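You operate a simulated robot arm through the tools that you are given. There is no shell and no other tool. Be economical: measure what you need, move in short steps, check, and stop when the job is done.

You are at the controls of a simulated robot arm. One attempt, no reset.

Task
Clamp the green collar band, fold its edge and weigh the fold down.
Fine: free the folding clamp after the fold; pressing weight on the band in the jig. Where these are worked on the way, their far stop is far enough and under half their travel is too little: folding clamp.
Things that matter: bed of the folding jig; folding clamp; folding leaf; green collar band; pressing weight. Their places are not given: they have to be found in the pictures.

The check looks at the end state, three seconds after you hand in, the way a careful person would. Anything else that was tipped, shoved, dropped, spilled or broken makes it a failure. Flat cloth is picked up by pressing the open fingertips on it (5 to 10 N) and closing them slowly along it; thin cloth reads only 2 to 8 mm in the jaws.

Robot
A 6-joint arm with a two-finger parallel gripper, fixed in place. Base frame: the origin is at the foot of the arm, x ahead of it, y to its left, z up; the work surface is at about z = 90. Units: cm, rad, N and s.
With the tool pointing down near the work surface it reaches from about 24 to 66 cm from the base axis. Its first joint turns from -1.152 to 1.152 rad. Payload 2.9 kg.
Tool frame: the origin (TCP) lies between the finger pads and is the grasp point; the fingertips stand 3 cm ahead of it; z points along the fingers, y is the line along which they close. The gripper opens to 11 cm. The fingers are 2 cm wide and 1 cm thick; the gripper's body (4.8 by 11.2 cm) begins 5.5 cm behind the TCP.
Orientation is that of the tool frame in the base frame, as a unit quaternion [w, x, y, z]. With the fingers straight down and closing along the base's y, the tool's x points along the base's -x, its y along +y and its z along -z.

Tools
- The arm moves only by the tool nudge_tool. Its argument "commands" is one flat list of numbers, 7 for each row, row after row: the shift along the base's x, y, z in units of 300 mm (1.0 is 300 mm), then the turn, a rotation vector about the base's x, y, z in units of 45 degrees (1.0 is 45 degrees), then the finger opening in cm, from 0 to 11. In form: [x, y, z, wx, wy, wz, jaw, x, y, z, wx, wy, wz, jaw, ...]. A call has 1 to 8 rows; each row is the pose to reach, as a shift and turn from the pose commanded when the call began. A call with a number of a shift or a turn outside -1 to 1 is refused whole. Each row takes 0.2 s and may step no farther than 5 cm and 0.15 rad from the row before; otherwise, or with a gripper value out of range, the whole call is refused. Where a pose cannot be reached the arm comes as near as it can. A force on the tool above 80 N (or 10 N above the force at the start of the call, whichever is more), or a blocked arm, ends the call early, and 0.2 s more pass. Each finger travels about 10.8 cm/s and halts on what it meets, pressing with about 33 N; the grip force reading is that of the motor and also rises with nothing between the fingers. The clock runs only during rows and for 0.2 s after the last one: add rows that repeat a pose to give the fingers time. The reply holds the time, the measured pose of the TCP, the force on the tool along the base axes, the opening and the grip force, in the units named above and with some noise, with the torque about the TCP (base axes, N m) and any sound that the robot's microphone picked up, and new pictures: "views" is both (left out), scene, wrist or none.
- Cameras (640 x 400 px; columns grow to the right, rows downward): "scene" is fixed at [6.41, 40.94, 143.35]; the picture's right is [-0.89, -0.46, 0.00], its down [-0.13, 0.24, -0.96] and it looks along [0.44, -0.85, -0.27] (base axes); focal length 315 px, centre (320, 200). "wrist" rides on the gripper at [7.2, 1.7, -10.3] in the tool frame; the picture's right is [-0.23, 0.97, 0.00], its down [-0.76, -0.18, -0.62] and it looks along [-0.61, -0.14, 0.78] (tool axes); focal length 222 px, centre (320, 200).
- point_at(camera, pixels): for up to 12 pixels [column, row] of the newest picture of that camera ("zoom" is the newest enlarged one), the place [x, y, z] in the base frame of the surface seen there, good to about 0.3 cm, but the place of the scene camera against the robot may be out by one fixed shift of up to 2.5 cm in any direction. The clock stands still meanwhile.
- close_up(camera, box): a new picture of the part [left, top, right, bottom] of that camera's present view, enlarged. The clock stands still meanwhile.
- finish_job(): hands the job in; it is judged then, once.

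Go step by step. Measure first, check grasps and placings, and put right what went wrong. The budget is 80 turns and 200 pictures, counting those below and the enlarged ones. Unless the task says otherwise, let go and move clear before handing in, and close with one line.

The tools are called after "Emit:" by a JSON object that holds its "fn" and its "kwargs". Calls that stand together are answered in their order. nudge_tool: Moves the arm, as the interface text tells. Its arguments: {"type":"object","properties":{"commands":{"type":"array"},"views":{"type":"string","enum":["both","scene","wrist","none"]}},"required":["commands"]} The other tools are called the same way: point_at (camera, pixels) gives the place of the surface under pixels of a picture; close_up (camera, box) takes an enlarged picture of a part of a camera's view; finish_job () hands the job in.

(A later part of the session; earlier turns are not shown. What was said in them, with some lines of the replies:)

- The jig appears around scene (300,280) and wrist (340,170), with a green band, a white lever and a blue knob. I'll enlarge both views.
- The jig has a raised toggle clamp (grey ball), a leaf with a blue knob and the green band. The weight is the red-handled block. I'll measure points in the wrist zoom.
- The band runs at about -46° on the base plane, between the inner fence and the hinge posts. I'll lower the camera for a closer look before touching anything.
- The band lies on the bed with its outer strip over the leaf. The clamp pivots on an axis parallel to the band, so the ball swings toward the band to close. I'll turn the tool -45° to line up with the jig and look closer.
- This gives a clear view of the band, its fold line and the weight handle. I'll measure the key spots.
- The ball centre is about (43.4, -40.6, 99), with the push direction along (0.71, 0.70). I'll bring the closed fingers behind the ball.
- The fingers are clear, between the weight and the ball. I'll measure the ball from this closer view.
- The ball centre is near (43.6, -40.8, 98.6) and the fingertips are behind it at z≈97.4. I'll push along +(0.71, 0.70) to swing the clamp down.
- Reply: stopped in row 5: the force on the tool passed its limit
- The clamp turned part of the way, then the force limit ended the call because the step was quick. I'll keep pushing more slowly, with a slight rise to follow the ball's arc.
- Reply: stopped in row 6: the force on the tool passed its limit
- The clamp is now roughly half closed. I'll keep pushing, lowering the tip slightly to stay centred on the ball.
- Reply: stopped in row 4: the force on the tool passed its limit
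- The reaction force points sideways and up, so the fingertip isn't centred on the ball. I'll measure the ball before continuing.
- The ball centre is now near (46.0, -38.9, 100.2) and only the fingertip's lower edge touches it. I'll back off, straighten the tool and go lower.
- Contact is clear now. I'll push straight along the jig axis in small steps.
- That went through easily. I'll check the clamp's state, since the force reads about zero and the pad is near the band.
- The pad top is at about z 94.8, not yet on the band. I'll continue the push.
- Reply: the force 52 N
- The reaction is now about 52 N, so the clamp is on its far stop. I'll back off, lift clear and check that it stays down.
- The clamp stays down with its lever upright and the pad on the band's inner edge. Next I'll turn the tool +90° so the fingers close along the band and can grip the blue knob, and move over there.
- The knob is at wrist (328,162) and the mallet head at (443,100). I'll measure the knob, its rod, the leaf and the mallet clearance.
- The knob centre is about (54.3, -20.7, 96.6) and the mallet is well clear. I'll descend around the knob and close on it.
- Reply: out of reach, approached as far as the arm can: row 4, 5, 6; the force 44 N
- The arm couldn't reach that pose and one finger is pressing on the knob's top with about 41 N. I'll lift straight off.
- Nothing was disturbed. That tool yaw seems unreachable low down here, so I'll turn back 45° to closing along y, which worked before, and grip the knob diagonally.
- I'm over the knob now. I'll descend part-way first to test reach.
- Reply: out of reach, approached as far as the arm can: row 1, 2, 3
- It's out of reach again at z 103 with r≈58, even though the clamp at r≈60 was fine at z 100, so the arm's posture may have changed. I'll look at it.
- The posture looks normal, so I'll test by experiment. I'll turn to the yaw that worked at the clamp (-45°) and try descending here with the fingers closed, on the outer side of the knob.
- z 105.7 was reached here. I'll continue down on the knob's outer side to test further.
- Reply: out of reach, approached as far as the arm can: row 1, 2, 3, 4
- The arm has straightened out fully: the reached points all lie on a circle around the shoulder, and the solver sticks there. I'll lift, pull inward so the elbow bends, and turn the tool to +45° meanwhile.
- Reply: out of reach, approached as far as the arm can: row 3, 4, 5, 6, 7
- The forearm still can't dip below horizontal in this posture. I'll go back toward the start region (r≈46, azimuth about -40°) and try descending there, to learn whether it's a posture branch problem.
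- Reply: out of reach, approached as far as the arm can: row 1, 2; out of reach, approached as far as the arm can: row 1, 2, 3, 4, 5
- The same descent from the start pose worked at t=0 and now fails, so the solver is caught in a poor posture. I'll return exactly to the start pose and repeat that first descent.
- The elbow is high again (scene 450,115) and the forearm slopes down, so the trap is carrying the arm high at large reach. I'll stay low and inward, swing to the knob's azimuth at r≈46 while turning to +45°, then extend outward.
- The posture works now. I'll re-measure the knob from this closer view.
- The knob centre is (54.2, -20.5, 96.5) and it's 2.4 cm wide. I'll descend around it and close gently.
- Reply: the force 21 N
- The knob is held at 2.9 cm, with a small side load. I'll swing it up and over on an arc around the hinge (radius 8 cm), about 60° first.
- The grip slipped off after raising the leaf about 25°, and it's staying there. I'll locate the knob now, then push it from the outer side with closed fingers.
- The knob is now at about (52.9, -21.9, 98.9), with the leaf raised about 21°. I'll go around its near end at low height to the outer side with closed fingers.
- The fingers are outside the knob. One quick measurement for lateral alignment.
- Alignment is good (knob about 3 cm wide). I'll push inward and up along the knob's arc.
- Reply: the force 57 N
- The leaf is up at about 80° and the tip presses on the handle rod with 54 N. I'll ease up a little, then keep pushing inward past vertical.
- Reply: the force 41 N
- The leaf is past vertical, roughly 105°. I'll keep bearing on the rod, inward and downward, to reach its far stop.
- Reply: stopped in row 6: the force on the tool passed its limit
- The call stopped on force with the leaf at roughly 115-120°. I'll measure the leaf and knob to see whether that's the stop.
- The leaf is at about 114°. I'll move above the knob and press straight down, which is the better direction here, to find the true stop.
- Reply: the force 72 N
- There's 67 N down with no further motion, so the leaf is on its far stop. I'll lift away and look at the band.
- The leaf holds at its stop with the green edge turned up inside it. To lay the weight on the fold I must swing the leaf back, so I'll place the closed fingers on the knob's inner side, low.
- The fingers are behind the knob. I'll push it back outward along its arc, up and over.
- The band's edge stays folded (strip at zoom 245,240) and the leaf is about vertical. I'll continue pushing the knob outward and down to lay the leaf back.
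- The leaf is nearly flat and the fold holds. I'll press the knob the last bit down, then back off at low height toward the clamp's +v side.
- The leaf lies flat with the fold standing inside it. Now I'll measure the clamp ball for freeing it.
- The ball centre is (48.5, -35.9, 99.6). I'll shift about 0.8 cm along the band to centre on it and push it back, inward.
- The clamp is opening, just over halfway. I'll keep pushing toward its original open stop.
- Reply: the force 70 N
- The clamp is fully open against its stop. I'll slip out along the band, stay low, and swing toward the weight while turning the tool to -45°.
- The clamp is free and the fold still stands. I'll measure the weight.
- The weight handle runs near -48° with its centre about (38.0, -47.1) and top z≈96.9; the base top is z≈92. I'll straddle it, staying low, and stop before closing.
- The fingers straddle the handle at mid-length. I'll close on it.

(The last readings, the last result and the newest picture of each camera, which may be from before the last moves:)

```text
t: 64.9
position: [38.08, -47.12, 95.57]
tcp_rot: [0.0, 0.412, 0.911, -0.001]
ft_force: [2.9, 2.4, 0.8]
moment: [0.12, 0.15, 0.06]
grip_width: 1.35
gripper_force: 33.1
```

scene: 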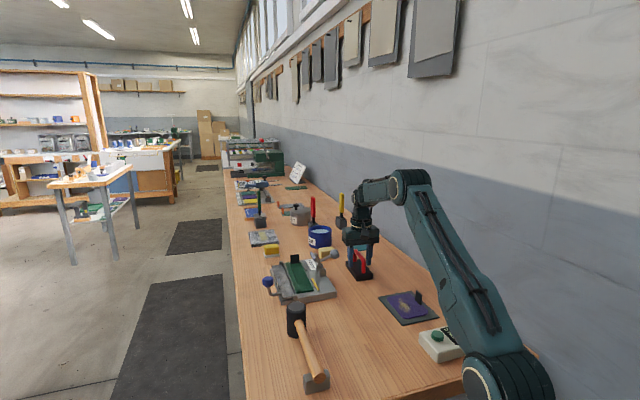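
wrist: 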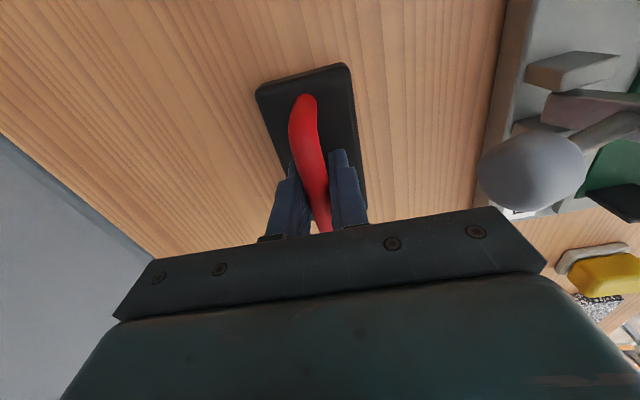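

The handle is gripped at 1.35 cm. I'll lift it 3 cm and check.

Emit:
{"fn": "nudge_tool", "kwargs": {"commands": [0, 0, 0.03, 0, 0, 0, 0.2, 0, 0, 0.06, 0, 0, 0, 0.2, 0, 0, 0.1, 0, 0, 0, 0.2, 0, 0, 0.1, 0, 0, 0, 0.2], "views": "wrist"}}

Emit:
{"fn": "close_up", "kwargs": {"camera": "scene", "box": [310, 230, 410, 300]}}

```text
t: 65.9
position: [37.97, -47.28, 98.62]
tcp_rot: [0.0, 0.411, 0.912, 0.0]
ft_force: [0.1, -0.1, -9.5]
moment: [-0.01, 0.06, -0.02]
grip_width: 1.35
gripper_force: 33.5
```

wrist: 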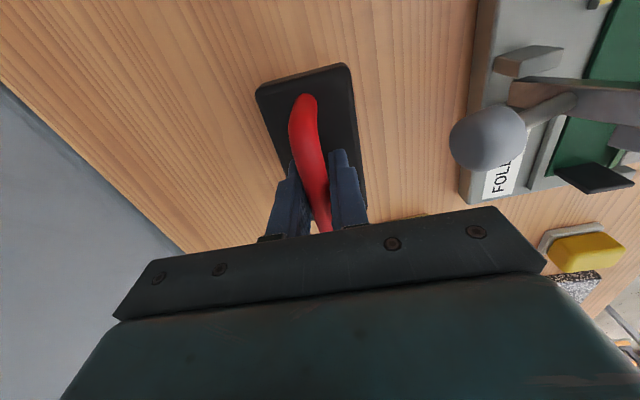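

```text
5.71 times, centred on (360, 265) of scene
```

zoom: 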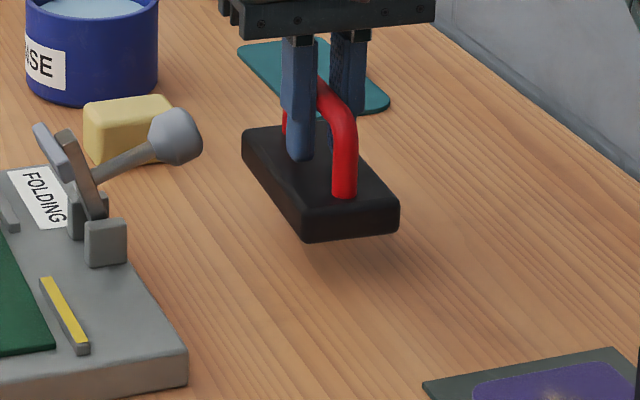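

The weight hangs level, about 1 kg. I'll carry it inward around the clamp, then across in front of the jig.

Emit:
{"fn": "nudge_tool", "kwargs": {"commands": [-0.07, 0.074, 0.035, 0, 0, 0, 0.2, -0.143, 0.148, 0.07, 0, 0, 0, 0.2, -0.215, 0.222, 0.1, 0, 0, 0, 0.2, -0.286, 0.296, 0.13, 0, 0, 0, 0.2, -0.22, 0.37, 0.147, 0, 0, 0, 0.2, -0.14, 0.45, 0.147, 0, 0, 0, 0.2, -0.06, 0.53, 0.147, 0, 0, 0, 0.2, 0.02, 0.6, 0.147, 0, 0, 0, 0.2], "views": "none"}}

Emit:
{"fn": "nudge_tool", "kwargs": {"commands": [0.07, 0.05, 0, 0, 0, 0, 0.2, 0.14, 0.1, 0, 0, 0, 0, 0.2, 0.212, 0.16, 0, 0, 0, 0, 0.2, 0.212, 0.16, 0, 0, 0, 0, 0.2]}}

Emit:
{"fn": "close_up", "kwargs": {"camera": "scene", "box": [240, 225, 360, 310]}}

```text
t: 67.7
position: [38.76, -29.15, 103.1]
tcp_rot: [0.0, 0.411, 0.912, -0.001]
ft_force: [0.1, 0.3, -8.5]
moment: [0.03, 0.01, 0.0]
grip_width: 1.36
gripper_force: 33.4
```

```text
t: 68.7
position: [44.78, -24.33, 103.14]
tcp_rot: [0.0, 0.411, 0.912, -0.001]
ft_force: [-0.2, -1.0, -8.4]
moment: [0.03, 0.03, -0.02]
grip_width: 1.35
gripper_force: 32.9
```

scene: 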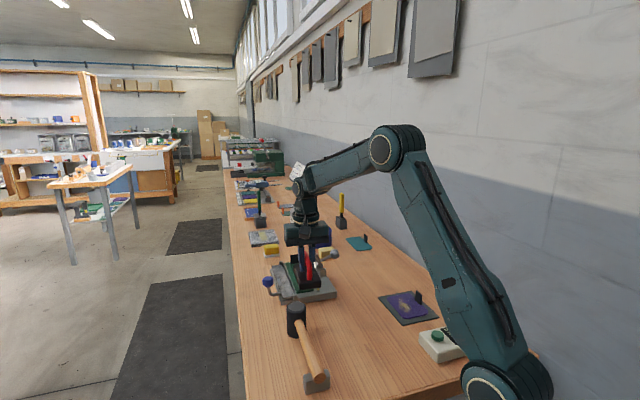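
wrist: 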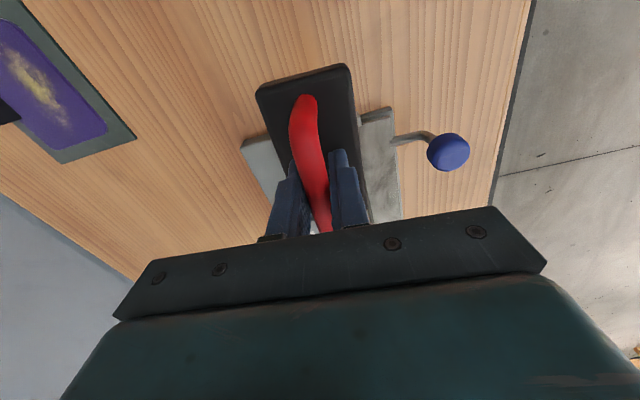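

```text
4.71 times, centred on (300, 268) of scene
```

zoom: 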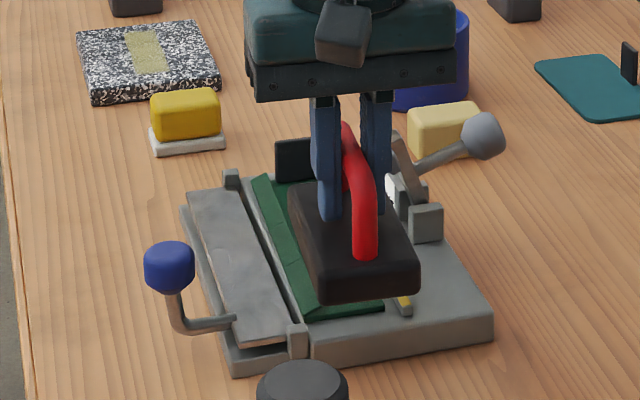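

The weight is over the near end of the jig. I'll measure its near corners to know its offset from the TCP.

Emit:
{"fn": "point_at", "kwargs": {"camera": "wrist", "pixels": [[262, 98], [345, 72], [258, 92], [347, 67], [361, 150], [275, 150], [305, 105], [367, 200]]}}

```text
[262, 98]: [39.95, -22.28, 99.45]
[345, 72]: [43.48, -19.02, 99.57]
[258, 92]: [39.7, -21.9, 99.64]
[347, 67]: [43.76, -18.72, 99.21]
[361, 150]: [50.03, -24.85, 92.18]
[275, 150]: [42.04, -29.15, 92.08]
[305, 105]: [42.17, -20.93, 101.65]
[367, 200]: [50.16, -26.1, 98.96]
```

The weight is twisted about 3° against the jig, so I'll turn it back a touch, slide along the band to about u=57.7 and stop just above.

Emit:
{"fn": "nudge_tool", "kwargs": {"commands": [0.04, -0.042, -0.03, 0, 0, 0.02, 0.2, 0.08, -0.083, -0.05, 0, 0, 0.04, 0.2, 0.13, -0.135, -0.063, 0, 0, 0.062, 0.2, 0.175, -0.18, -0.066, 0, 0, 0.062, 0.2, 0.207, -0.215, -0.07, 0, 0, 0.062, 0.2, 0.207, -0.215, -0.07, 0, 0, 0.062, 0.2]}}

Emit:
{"fn": "close_up", "kwargs": {"camera": "scene", "box": [250, 230, 350, 300]}}

Emit:
{"fn": "close_up", "kwargs": {"camera": "wrist", "box": [200, 40, 480, 240]}}

```text
t: 70.1
position: [51.01, -30.78, 101.09]
tcp_rot: [0.0, 0.389, 0.921, 0.0]
ft_force: [0.8, -0.2, -8.4]
moment: [0.01, 0.02, -0.01]
grip_width: 1.32
gripper_force: 32.8
```

scene: 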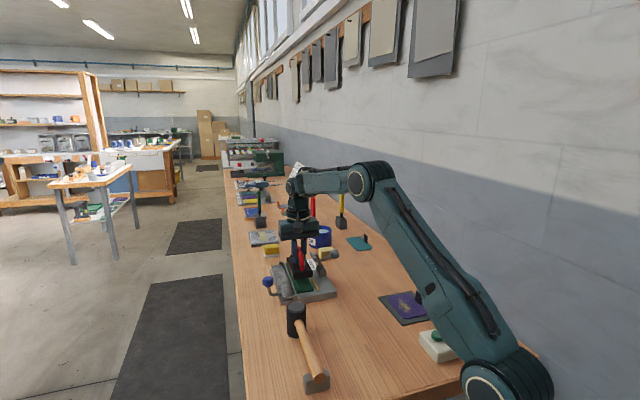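
wrist: 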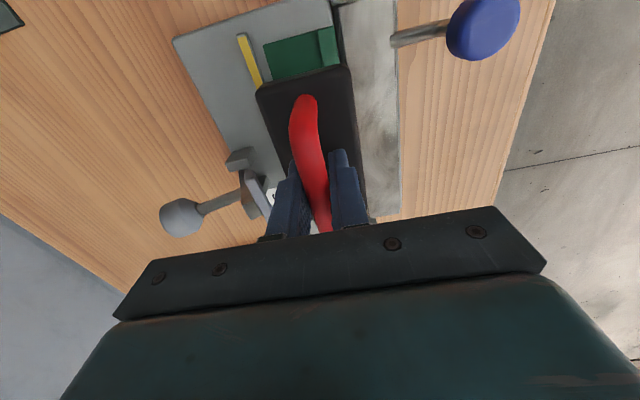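

```text
5.71 times, centred on (300, 265) of scene
```

zoom: 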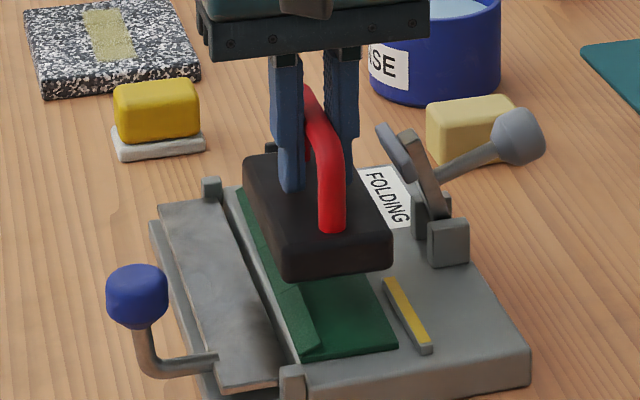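

```text
2.00 times, centred on (340, 140) of wrist
```

zoom: 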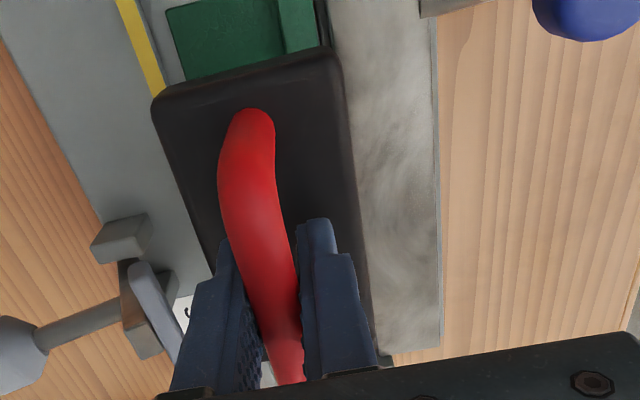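

Alignment looks right. I'll verify corner positions before lowering.

Emit:
{"fn": "point_at", "kwargs": {"camera": "wrist", "pixels": [[259, 95], [347, 70], [365, 185], [345, 75], [268, 55], [318, 35], [332, 60], [268, 182], [275, 125]]}}

```text
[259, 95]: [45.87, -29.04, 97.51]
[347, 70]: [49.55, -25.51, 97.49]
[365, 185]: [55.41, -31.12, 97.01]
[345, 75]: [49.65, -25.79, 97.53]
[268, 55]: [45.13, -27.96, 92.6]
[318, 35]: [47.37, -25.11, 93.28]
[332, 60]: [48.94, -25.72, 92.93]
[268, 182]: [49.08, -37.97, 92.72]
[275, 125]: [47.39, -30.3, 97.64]
```

The weight spans v 12.35 to 17.6, covering the band and the fold without touching fence or leaf. I'll lower it slowly.

Emit:
{"fn": "nudge_tool", "kwargs": {"commands": [0, 0, -0.03, 0, 0, 0, 0.2, 0, 0, -0.05, 0, 0, 0, 0.2, 0, 0, -0.065, 0, 0, 0, 0.2, 0, 0, -0.075, 0, 0, 0, 0.2, 0, 0, -0.083, 0, 0, 0, 0.2, 0, 0, -0.09, 0, 0, 0, 0.2, 0, 0, -0.09, 0, 0, 0, 0.2], "views": "wrist"}}

Emit:
{"fn": "close_up", "kwargs": {"camera": "scene", "box": [250, 230, 350, 300]}}

```text
t: 71.7
position: [51.16, -30.93, 98.27]
tcp_rot: [0.0, 0.389, 0.921, -0.001]
ft_force: [0.1, -0.6, -8.0]
moment: [0.04, 0.04, -0.03]
grip_width: 1.37
gripper_force: 33.2
```

wrist: 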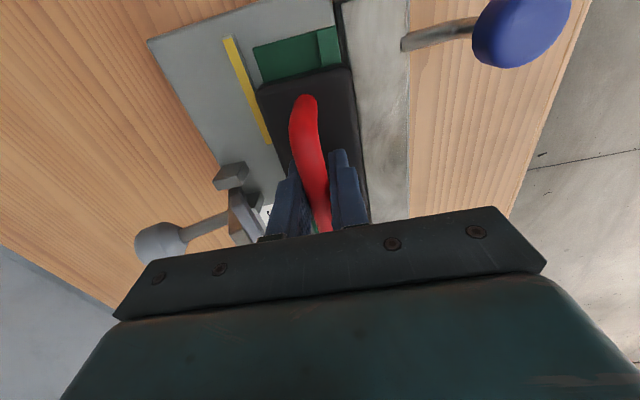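

```text
5.71 times, centred on (300, 265) of scene
```

zoom: 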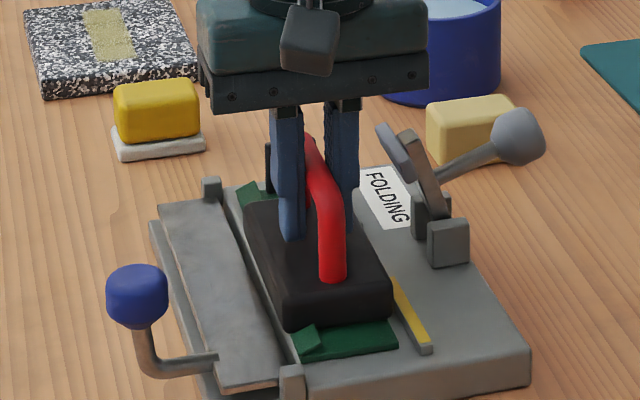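

It isn't bearing yet (still -8 N). I'll lower further in tiny steps until the load comes off.

Emit:
{"fn": "nudge_tool", "kwargs": {"commands": [0, 0, -0.006, 0, 0, 0, 0.2, 0, 0, -0.012, 0, 0, 0, 0.2, 0, 0, -0.018, 0, 0, 0, 0.2, 0, 0, -0.022, 0, 0, 0, 0.2, 0, 0, -0.022, 0, 0, 0, 0.2], "views": "wrist"}}

Emit:
{"fn": "close_up", "kwargs": {"camera": "scene", "box": [250, 230, 350, 300]}}

```text
t: 72.9
position: [51.21, -30.9, 97.91]
tcp_rot: [0.004, 0.39, 0.921, -0.001]
ft_force: [1.7, -4.2, 24.4]
moment: [-0.05, -0.06, -0.01]
grip_width: 1.4
gripper_force: 33.0
```

wrist: 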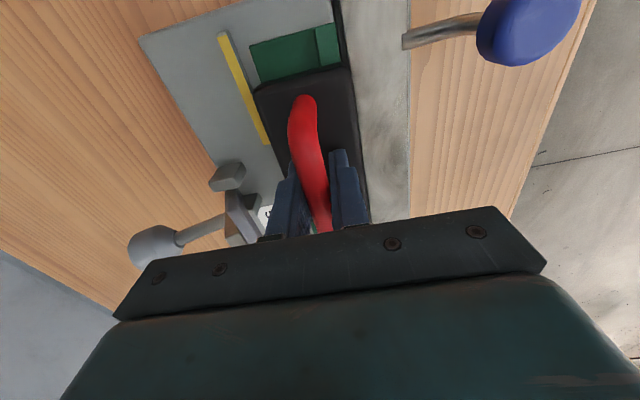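

```text
5.71 times, centred on (300, 265) of scene
```

zoom: 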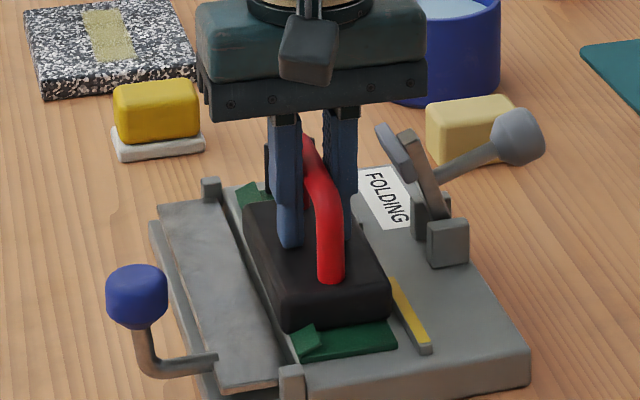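

The weight now bears on the band (+24 N on the tool). I'll ease slightly and open slowly.

Emit:
{"fn": "nudge_tool", "kwargs": {"commands": [0, 0, 0.006, 0, 0, 0, 0.5, 0, 0, 0.008, 0, 0, 0, 1.5, 0, 0, 0.008, 0, 0, 0, 2.2, 0, 0, 0.008, 0, 0, 0, 3.2, 0, 0, 0.008, 0, 0, 0, 4, 0, 0, 0.008, 0, 0, 0, 4]}}

Emit:
{"fn": "close_up", "kwargs": {"camera": "scene", "box": [250, 230, 350, 300]}}

```text
t: 74.3
position: [51.15, -30.77, 97.8]
tcp_rot: [-0.002, 0.389, 0.921, -0.001]
ft_force: [0.6, -0.8, -0.6]
moment: [0.0, 0.03, -0.03]
grip_width: 4.01
gripper_force: 0.1
```

scene: 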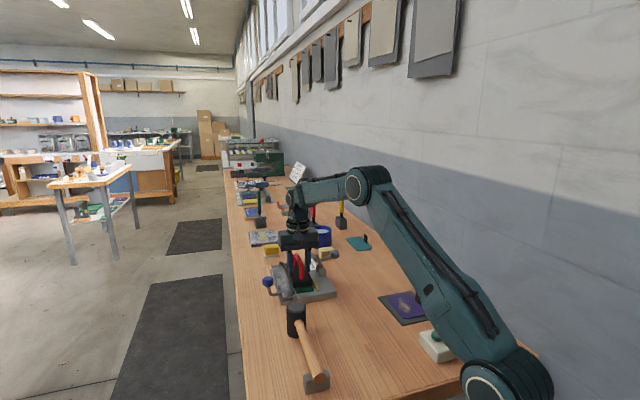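
wrist: 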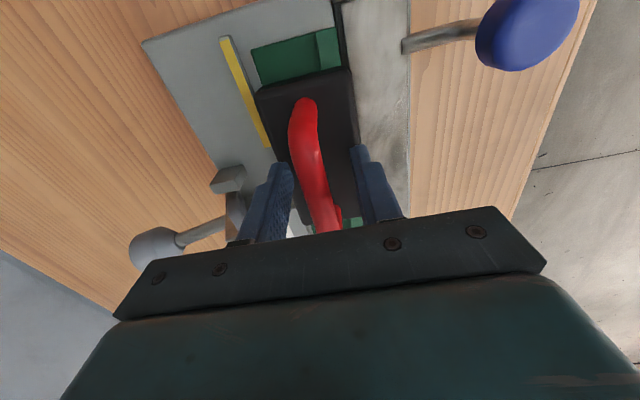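

```text
5.71 times, centred on (300, 265) of scene
```

zoom: 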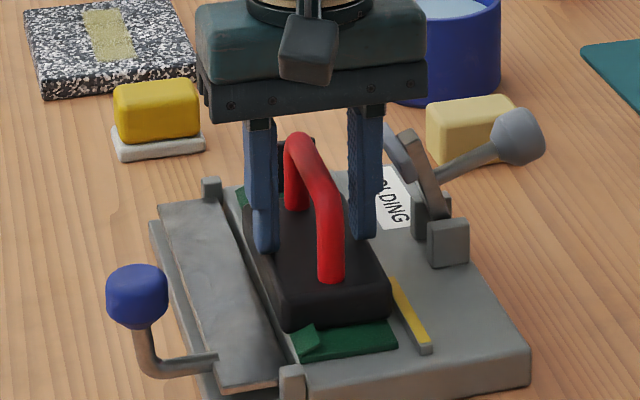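

The weight is released and standing upright. I'll lift straight up and clear.

Emit:
{"fn": "nudge_tool", "kwargs": {"commands": [0, 0, 0.05, 0, 0, 0, 4, 0, 0, 0.12, 0, 0, 0, 4, 0, 0, 0.2, 0, 0, 0, 4, 0, 0, 0.3, 0, 0, 0, 4, 0, 0, 0.42, 0, 0, 0, 4, 0, 0, 0.42, 0, 0, 0, 4]}}

Emit:
{"fn": "close_up", "kwargs": {"camera": "scene", "box": [240, 230, 380, 318]}}

Emit:
{"fn": "close_up", "kwargs": {"camera": "wrist", "box": [180, 0, 480, 220]}}

```text
t: 75.7
position: [51.12, -30.7, 110.51]
tcp_rot: [0.0, 0.388, 0.922, -0.001]
ft_force: [-0.3, 0.6, 0.1]
moment: [0.03, 0.02, 0.0]
grip_width: 4.01
gripper_force: 0.1
```

scene: 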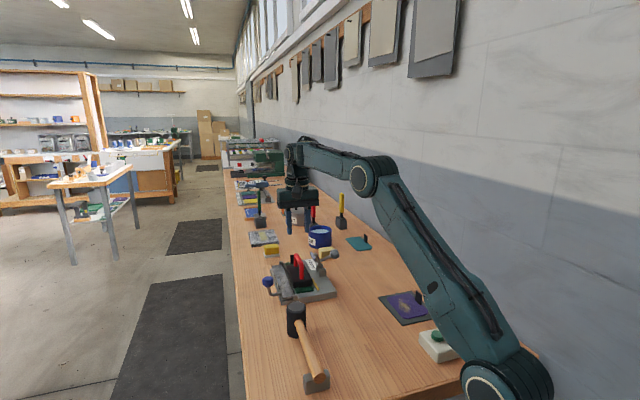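
wrist: 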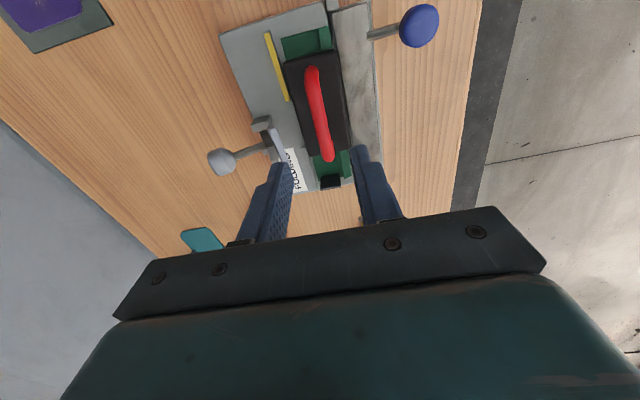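

```text
4.55 times, centred on (310, 274) of scene
```

zoom: 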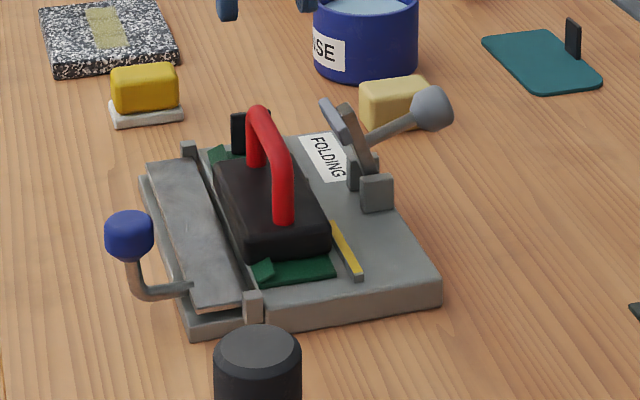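

```text
1.82 times, centred on (330, 110) of wrist
```

zoom: 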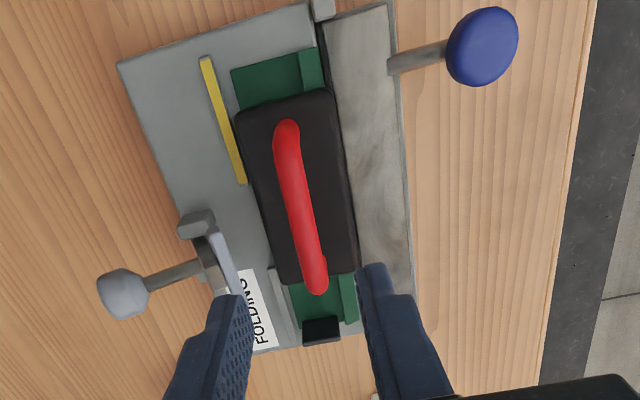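

The weight sits flat on the band and covers the fold. The clamp is open, the leaf is flat, everything else is undisturbed and the arm is clear, so I'm handing in.

Emit:
{"fn": "finish_job", "kwargs": {}}

```text
The job is handed in.
```

I clamped the green band, folded its edge with the leaf, freed the clamp and left the pressing weight on the fold in the jig. The job is handed in, but no verdict came back.
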